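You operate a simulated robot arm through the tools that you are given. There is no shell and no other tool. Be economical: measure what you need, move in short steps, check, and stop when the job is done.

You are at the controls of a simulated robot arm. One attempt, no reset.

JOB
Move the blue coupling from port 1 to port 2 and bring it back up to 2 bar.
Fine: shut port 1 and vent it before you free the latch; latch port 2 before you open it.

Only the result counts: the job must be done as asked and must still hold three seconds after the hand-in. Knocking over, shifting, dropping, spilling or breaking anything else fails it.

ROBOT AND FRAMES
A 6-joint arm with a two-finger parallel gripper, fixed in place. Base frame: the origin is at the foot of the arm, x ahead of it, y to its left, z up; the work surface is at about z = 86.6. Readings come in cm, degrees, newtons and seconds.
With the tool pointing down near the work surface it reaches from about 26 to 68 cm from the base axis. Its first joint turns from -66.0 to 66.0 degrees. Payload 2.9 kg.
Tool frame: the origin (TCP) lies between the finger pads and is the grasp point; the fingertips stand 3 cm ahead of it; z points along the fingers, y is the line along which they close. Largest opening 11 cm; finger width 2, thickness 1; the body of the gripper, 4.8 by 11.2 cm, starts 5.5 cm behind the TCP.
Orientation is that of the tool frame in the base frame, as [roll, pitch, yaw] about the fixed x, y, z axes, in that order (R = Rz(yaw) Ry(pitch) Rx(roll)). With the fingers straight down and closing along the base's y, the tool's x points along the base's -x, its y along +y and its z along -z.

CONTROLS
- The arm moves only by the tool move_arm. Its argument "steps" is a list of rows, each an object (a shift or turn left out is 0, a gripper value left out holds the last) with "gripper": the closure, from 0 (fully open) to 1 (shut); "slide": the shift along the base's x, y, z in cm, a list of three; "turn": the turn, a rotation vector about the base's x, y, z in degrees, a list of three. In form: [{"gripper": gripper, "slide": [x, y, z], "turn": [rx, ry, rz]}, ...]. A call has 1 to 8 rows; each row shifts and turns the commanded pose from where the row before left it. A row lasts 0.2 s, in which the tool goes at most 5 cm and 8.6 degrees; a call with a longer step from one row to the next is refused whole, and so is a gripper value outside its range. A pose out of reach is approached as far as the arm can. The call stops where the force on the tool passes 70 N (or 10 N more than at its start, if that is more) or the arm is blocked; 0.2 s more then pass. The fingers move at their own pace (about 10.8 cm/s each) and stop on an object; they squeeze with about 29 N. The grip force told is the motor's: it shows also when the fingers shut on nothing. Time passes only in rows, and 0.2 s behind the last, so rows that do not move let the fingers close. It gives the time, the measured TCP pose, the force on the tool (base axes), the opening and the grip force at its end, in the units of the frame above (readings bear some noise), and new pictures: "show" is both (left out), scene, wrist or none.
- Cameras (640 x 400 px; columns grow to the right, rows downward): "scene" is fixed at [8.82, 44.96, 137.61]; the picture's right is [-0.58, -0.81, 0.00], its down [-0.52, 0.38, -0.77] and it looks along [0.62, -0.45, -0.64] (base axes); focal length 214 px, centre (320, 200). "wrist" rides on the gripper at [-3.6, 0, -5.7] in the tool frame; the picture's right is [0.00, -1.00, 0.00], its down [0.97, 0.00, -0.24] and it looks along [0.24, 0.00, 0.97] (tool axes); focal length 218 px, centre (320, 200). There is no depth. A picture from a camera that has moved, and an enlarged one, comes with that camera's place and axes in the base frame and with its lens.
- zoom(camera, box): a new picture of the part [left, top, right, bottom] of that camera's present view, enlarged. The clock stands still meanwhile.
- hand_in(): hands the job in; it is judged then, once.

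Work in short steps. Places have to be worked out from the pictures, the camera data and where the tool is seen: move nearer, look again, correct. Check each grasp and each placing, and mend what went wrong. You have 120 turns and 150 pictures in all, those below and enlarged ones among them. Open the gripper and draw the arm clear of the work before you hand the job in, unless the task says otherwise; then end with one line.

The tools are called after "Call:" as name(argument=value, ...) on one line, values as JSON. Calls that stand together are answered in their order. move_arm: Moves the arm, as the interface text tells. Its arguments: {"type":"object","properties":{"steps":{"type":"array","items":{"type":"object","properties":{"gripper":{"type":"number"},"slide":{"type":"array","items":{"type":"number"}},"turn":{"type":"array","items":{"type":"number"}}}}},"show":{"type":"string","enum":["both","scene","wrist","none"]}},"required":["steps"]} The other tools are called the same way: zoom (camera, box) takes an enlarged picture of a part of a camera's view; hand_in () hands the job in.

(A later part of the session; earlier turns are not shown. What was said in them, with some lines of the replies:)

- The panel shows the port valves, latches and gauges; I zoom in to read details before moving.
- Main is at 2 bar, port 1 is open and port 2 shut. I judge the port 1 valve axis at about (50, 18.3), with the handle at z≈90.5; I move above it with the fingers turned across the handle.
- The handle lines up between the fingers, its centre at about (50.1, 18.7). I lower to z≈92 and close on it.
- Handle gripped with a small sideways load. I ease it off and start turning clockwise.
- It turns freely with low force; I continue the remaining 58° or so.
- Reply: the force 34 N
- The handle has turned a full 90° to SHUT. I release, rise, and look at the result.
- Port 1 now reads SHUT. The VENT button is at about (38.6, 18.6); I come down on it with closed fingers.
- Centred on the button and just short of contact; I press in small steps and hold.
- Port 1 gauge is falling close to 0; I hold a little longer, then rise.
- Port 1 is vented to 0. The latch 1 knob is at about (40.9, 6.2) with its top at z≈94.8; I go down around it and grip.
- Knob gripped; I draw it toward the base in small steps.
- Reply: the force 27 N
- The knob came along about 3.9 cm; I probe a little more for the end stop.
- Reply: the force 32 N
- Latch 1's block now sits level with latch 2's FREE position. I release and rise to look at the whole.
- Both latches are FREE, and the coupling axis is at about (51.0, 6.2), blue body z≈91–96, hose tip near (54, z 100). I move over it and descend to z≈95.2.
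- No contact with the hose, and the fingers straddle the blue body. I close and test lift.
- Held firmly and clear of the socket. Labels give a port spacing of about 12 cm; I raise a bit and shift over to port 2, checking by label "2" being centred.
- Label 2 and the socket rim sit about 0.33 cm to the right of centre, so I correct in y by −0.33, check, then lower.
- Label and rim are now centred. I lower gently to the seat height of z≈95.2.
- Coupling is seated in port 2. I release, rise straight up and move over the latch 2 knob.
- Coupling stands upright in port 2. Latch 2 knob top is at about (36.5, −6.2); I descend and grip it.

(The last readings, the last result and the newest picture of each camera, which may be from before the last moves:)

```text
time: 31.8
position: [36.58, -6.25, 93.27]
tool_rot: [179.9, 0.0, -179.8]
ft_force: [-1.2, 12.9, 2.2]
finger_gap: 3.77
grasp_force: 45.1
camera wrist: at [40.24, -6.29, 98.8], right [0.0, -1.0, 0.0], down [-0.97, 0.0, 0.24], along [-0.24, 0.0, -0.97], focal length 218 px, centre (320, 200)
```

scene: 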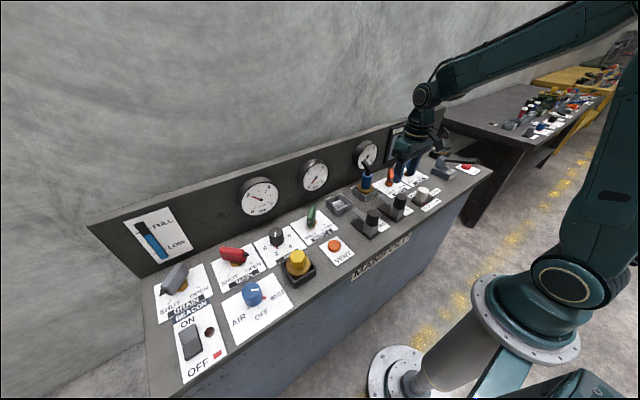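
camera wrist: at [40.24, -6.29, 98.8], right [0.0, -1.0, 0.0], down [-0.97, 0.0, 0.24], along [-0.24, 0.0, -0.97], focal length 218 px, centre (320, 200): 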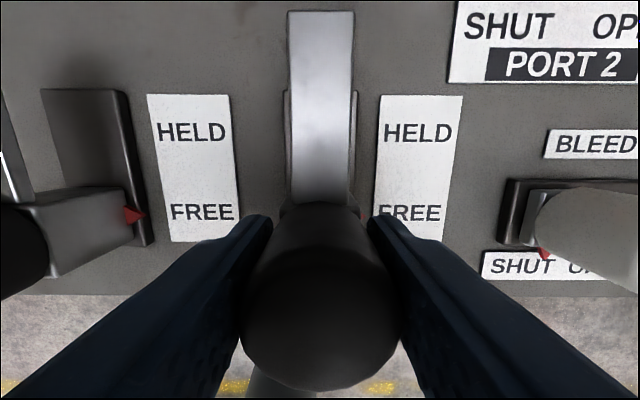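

Knob gripped; latch 1's red pointer stands at FREE. I push latch 2 forward to HELD.

Call:
move_arm(steps=[{"slide": [0.8, 0.1, 0]}, {"slide": [0.8, 0, 0]}, {"slide": [0.8, 0, 0]}, {"slide": [0.8, 0, 0]}, {"slide": [0.5, 0, 0]}, {"slide": [0.4, 0, 0]}, {}])

```text
time: 33.4
position: [40.9, -6.33, 93.17]
tool_rot: [180.0, 0.0, -180.0]
ft_force: [1.9, 15.6, 14.6]
finger_gap: 3.77
grasp_force: 45.0
camera wrist: at [44.49, -6.29, 98.8], right [0.0, -1.0, 0.0], down [-0.97, 0.0, 0.24], along [-0.24, 0.0, -0.97], focal length 218 px, centre (320, 200)
```

scene: 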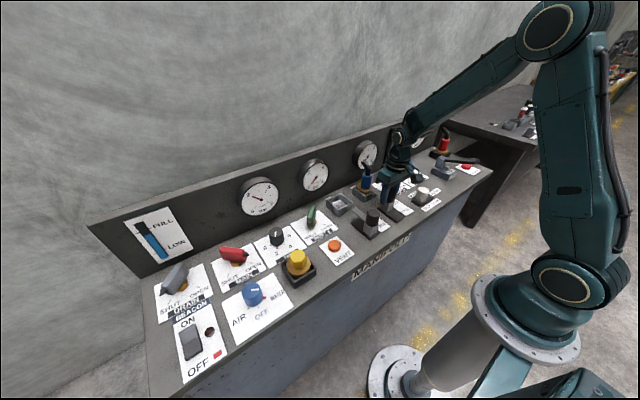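
wrist: 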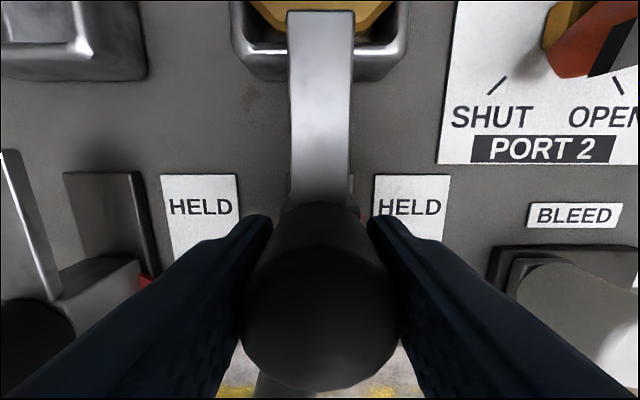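

The bar tip is still a bit shorter over the flange than latch 1's was; I push further toward the stop.

Call:
move_arm(steps=[{"slide": [0.3, 0, 0]}, {"slide": [0.3, 0, 0]}, {"slide": [0.3, 0, 0]}, {}], show="wrist")

```text
time: 34.4
position: [41.11, -6.27, 93.13]
tool_rot: [-180.0, -0.8, -179.9]
ft_force: [-35.4, 9.7, 20.4]
finger_gap: 3.82
grasp_force: 45.2
camera wrist: at [44.91, -6.3, 98.68], right [0.0, -1.0, 0.0], down [-0.97, 0.0, 0.25], along [-0.25, 0.0, -0.97], focal length 218 px, centre (320, 200)
```

wrist: 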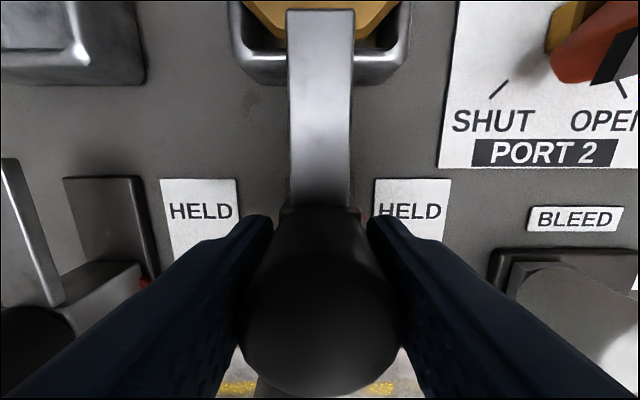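

The end stop is reached (35 N back-force), so latch 2 is at HELD. I ease off, release, rise and look.

Call:
move_arm(steps=[{"slide": [-0.5, 0, 0]}, {"gripper": 0.5}, {"gripper": 0.5}, {"slide": [0, 0, 4]}, {"slide": [0, 0, 4]}, {"slide": [2, -3, 3]}, {"slide": [2, -4, 0]}, {"slide": [0, 0, 0]}])

Call:
zoom(camera="wrist", box=[160, 60, 480, 260])

Call:
zoom(camera="scene", box=[320, 130, 460, 230])

```text
time: 36.2
position: [45.09, -13.07, 103.86]
tool_rot: [180.0, -0.1, 180.0]
ft_force: [-0.6, -0.7, 0.0]
finger_gap: 5.51
grasp_force: 0.0
camera wrist: at [48.81, -13.17, 109.43], right [0.0, -1.0, 0.0], down [-0.97, 0.0, 0.24], along [-0.24, 0.0, -0.97], focal length 218 px, centre (320, 200)
```

scene: 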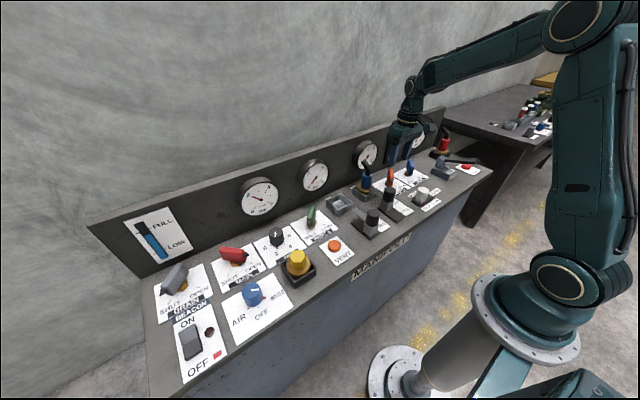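
wrist: 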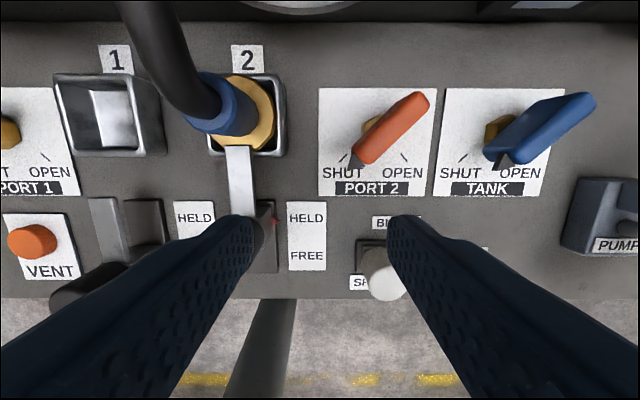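

```text
2.00 times, centred on (320, 160) of wrist
camera zoom: at [48.81, -13.17, 109.43], right [0.0, -1.0, 0.0], down [-0.97, 0.0, 0.24], along [-0.24, 0.0, -0.97], focal length 436 px, centre (320, 280)
```

zoom: 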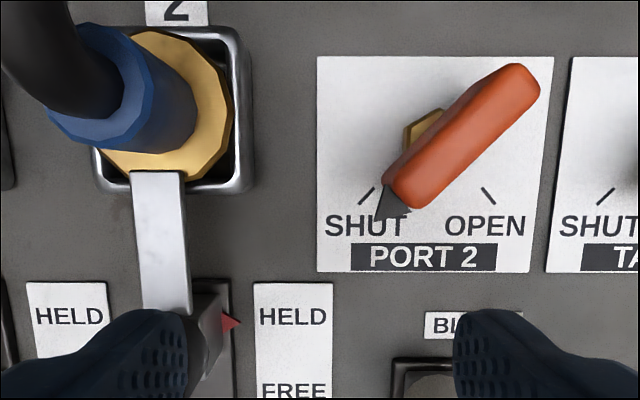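

```text
4.00 times, centred on (390, 180) of scene
camera zoom: at [8.82, 44.96, 137.61], right [-0.58, -0.81, 0.0], down [-0.52, 0.38, -0.77], along [0.62, -0.45, -0.64], focal length 858 px, centre (40, 280)
```

zoom: 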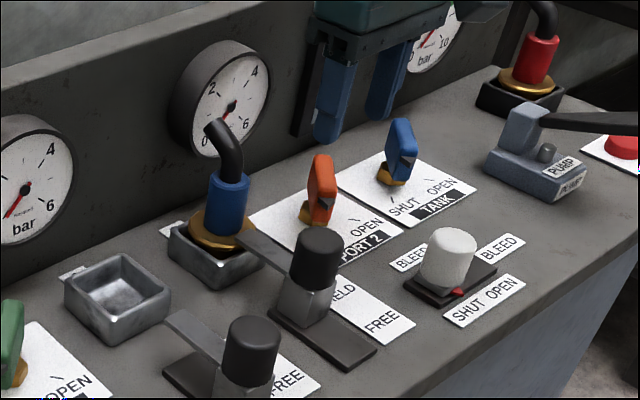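

Latch 2's pointer is at HELD with the bar over the flange, and port 2's valve points to SHUT. Its handle centre is at about (50.1, −18.8); I go over it turned −45°.

Call:
move_arm(steps=[{"slide": [0.8, -0.95, 0], "turn": [0, 0, -7.5]}, {"slide": [0.8, -0.95, 0], "turn": [0, 0, -7.5]}, {"slide": [0.8, -0.95, 0], "turn": [0, 0, -7.5]}, {"slide": [0.8, -0.95, 0], "turn": [0, 0, -7.5]}, {"slide": [0.9, -0.95, 0], "turn": [0, 0, -7.5]}, {"slide": [0.9, -0.95, 0], "turn": [0, 0, -7.5]}, {}], show="wrist")

```text
time: 37.8
position: [50.11, -18.97, 104.21]
tool_rot: [-180.0, -0.1, 135.0]
ft_force: [-0.2, -0.8, -0.3]
finger_gap: 5.53
grasp_force: 0.0
camera wrist: at [52.77, -21.62, 109.77], right [-0.71, -0.71, 0.0], down [-0.69, 0.69, 0.24], along [-0.17, 0.17, -0.97], focal length 218 px, centre (320, 200)
```

wrist: 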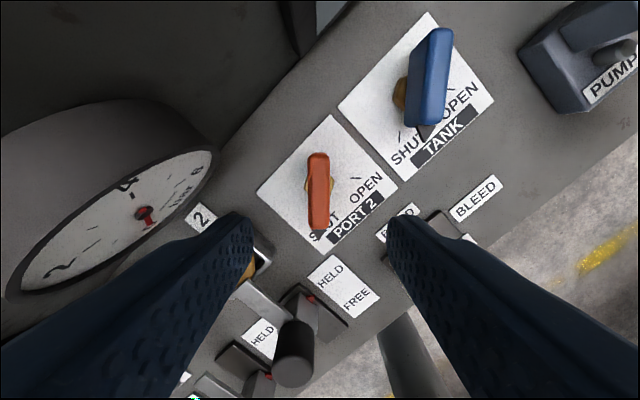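

Handle aligned at about (50.2, −18.85). I descend to z≈92 and grip.

Call:
move_arm(steps=[{"slide": [0, 0.1, -3]}, {"slide": [0, 0, -3]}, {"slide": [0, 0, -3]}, {"slide": [0, 0, -3]}, {"gripper": 0.9}, {"gripper": 0.9}, {"gripper": 0.9}], show="wrist")

```text
time: 39.4
position: [50.11, -18.87, 92.41]
tool_rot: [-180.0, 0.0, 135.0]
ft_force: [-8.6, -5.9, -1.4]
finger_gap: 1.92
grasp_force: 45.0
camera wrist: at [52.78, -21.48, 97.92], right [-0.71, -0.71, 0.0], down [-0.69, 0.69, 0.24], along [-0.17, 0.17, -0.97], focal length 218 px, centre (320, 200)
```

wrist: 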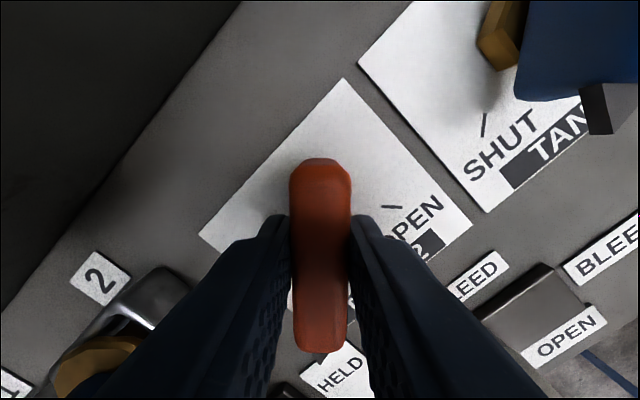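

Gripped well. I ease slightly and turn counter-clockwise toward OPEN.

Call:
move_arm(steps=[{"slide": [-0.1, -0.1, 0]}, {"turn": [0, 0, 8.2]}, {"turn": [0, 0, 8.2]}, {"turn": [0, 0, 8.2]}, {"turn": [0, 0, 8.2]}, {"turn": [0, 0, 8.2]}, {"turn": [0, 0, 8.2]}], show="none")

Call:
move_arm(steps=[{"turn": [0, 0, 8.2]}, {"turn": [0, 0, 8.2]}, {"turn": [0, 0, 8.2]}, {"turn": [0, 0, 8.2]}, {"turn": [0, 0, 8]}, {}], show="wrist")

Call:
zoom(camera="scene", box=[320, 130, 460, 230])

```text
time: 41.0
position: [50.07, -18.72, 92.24]
tool_rot: [179.8, 0.1, -175.1]
ft_force: [19.4, 22.8, 4.4]
finger_gap: 1.91
grasp_force: 44.9
```

```text
time: 42.4
position: [50.2, -18.67, 92.19]
tool_rot: [179.9, 0.3, -134.2]
ft_force: [7.1, 31.2, 20.8]
finger_gap: 1.87
grasp_force: 45.4
camera wrist: at [52.73, -16.1, 97.93], right [0.72, -0.7, 0.0], down [-0.68, -0.7, 0.24], along [-0.17, -0.17, -0.97], focal length 218 px, centre (320, 200)
```

wrist: 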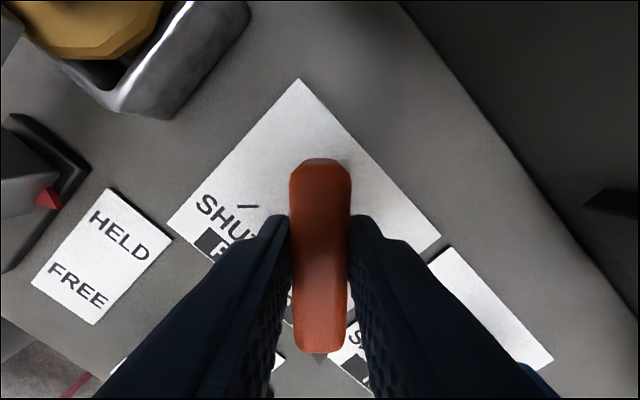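

```text
4.00 times, centred on (390, 180) of scene
camera zoom: at [8.8, 45.05, 137.58], right [-0.58, -0.81, 0.0], down [-0.52, 0.38, -0.77], along [0.62, -0.45, -0.64], focal length 858 px, centre (40, 280)
```

zoom: 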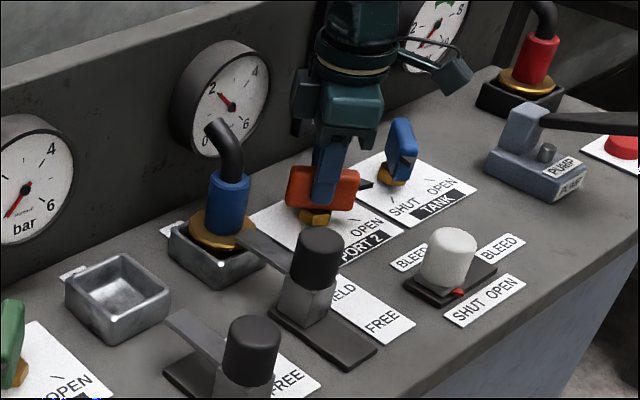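

Valve open, and gauge 2 has risen to about 2 bar. I release, rise and draw clear.

Call:
move_arm(steps=[{"gripper": 0.6}, {"gripper": 0.5}, {"slide": [0, 0, 4]}, {"slide": [0, 0, 4.5]}, {"slide": [-2, 0, 4.5], "turn": [0, 0, -8]}, {"slide": [-4, 2, 3], "turn": [0, 0, -8]}, {"slide": [-4, 2, 3], "turn": [0, 0, -8]}, {}])

Call:
zoom(camera="scene", box=[350, 130, 430, 210])

Call:
zoom(camera="scene", box=[80, 120, 380, 390])

```text
refused: row 6 steps farther than a row can; nothing moved
```

```text
5.00 times, centred on (390, 170) of scene
camera zoom: at [8.8, 45.05, 137.58], right [-0.58, -0.81, 0.0], down [-0.52, 0.38, -0.77], along [0.62, -0.45, -0.64], focal length 1072 px, centre (-30, 350)
```

zoom: 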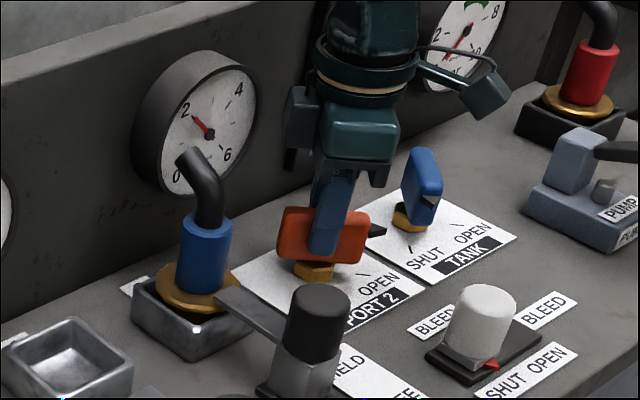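

```text
1.48 times, centred on (230, 255) of scene
camera zoom: at [8.8, 45.05, 137.58], right [-0.58, -0.81, 0.0], down [-0.52, 0.38, -0.77], along [0.62, -0.45, -0.64], focal length 318 px, centre (453, 118)
```

zoom: 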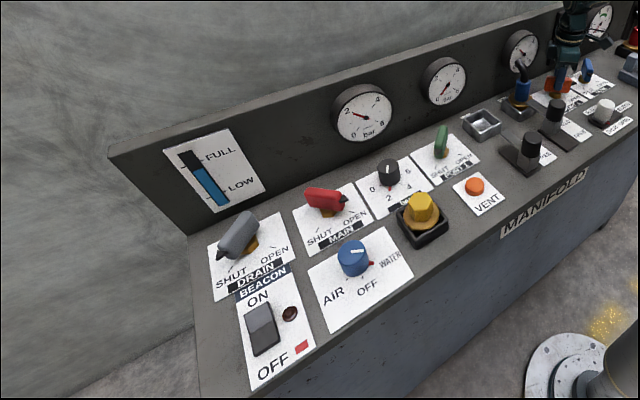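

That step was too long; I retry with shorter ones.

Call:
move_arm(steps=[{"gripper": 0.6}, {"gripper": 0.5}, {"slide": [0, 0, 4]}, {"slide": [0, 0, 4.5]}, {"slide": [-2, 0, 4], "turn": [0, 0, -8]}, {"slide": [-3, 1, 3], "turn": [0, 0, -8]}, {"slide": [-3, 1, 3], "turn": [0, 0, -8]}, {}])

Call:
zoom(camera="scene", box=[350, 130, 430, 210])

Call:
zoom(camera="wrist", box=[120, 0, 520, 250])

```text
time: 44.2
position: [41.76, -16.8, 110.89]
tool_rot: [180.0, 0.0, -159.0]
ft_force: [0.7, 0.0, 0.5]
finger_gap: 5.51
grasp_force: 0.2
camera wrist: at [45.19, -15.57, 116.41], right [0.36, -0.93, 0.0], down [-0.91, -0.35, 0.24], along [-0.22, -0.09, -0.97], focal length 218 px, centre (320, 200)
```

scene: 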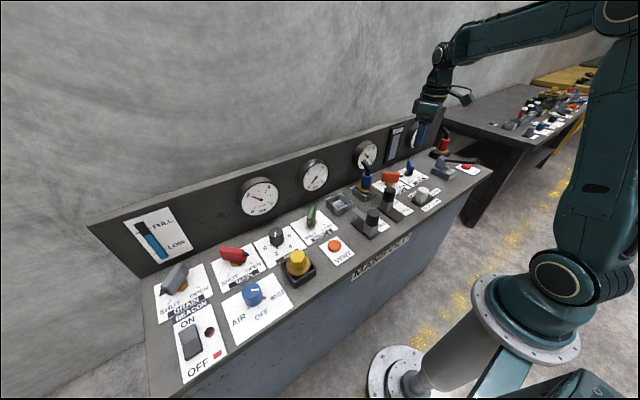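
wrist: 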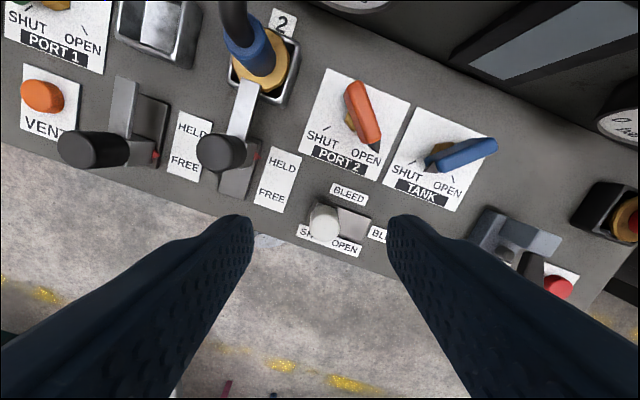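

```text
5.00 times, centred on (390, 170) of scene
camera zoom: at [8.82, 44.96, 137.61], right [-0.58, -0.81, 0.0], down [-0.52, 0.38, -0.77], along [0.62, -0.45, -0.64], focal length 1072 px, centre (-30, 350)
```

zoom: 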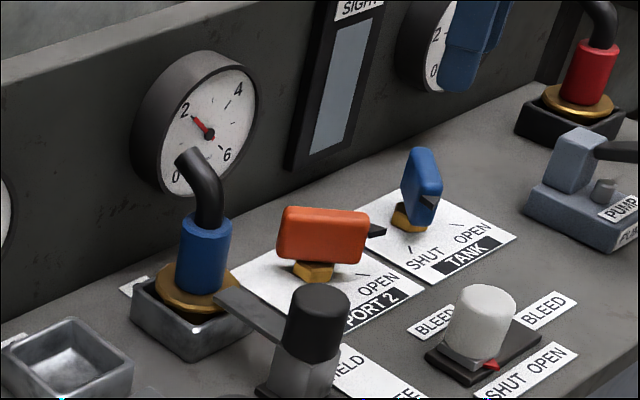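

```text
1.60 times, centred on (320, 125) of wrist
camera zoom: at [45.19, -15.57, 116.41], right [0.36, -0.93, 0.0], down [-0.91, -0.35, 0.24], along [-0.22, -0.09, -0.97], focal length 349 px, centre (320, 320)
```

zoom: 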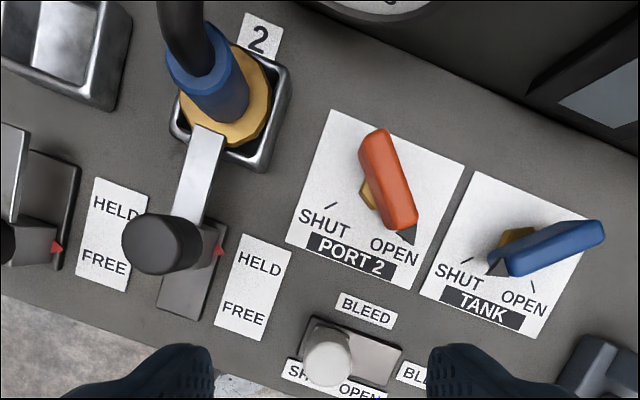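

Port 2 is open and held; I wait a moment, retreat a bit more, and compare gauges closely.

Call:
move_arm(steps=[{"slide": [-2, 0, 3], "gripper": 0.0}, {}, {}, {}, {}, {}], show="none")

Call:
zoom(camera="scene", box=[345, 130, 395, 180])

Call:
zoom(camera="scene", box=[230, 150, 340, 230])

```text
time: 45.6
position: [39.95, -16.83, 113.79]
tool_rot: [-180.0, 0.1, -158.8]
ft_force: [0.2, -0.1, -0.2]
finger_gap: 11.01
grasp_force: 0.0
```

```text
8.00 times, centred on (370, 155) of scene
camera zoom: at [8.82, 44.96, 137.61], right [-0.58, -0.81, 0.0], down [-0.52, 0.38, -0.77], along [0.62, -0.45, -0.64], focal length 1716 px, centre (-80, 560)
```

zoom: 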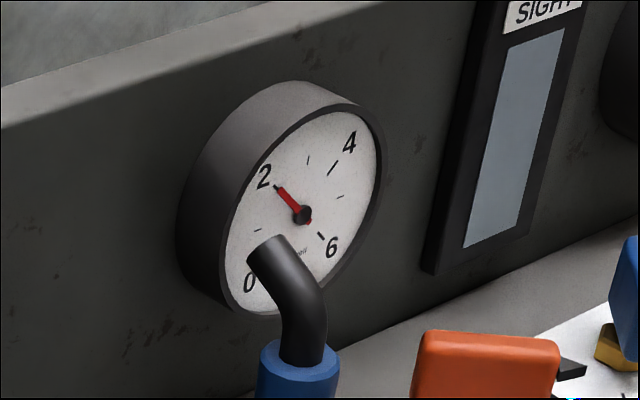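

```text
5.00 times, centred on (285, 190) of scene
camera zoom: at [8.82, 44.96, 137.61], right [-0.58, -0.81, 0.0], down [-0.52, 0.38, -0.77], along [0.62, -0.45, -0.64], focal length 1072 px, centre (495, 250)
```

zoom: 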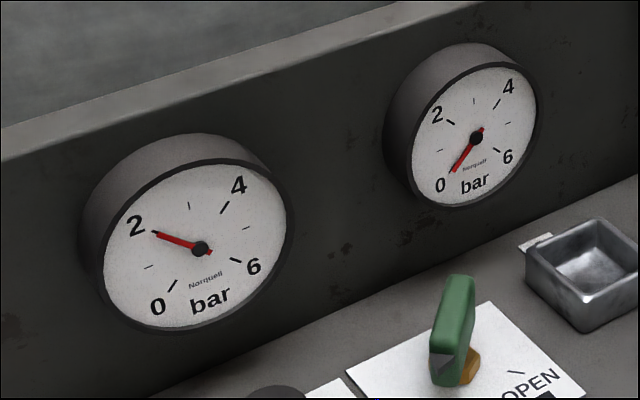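

Port 2 steadily reads 2 bar, port 1 reads 0, the latch is held, the gripper is open and the arm is clear. I hand in.

Call:
hand_in()

```text
The job is handed in.
```

The blue coupling is now in port 2, latched (HELD) and back up at 2 bar; port 1 was shut and vented to 0 before I freed its latch, and the arm is open and clear of the panel.
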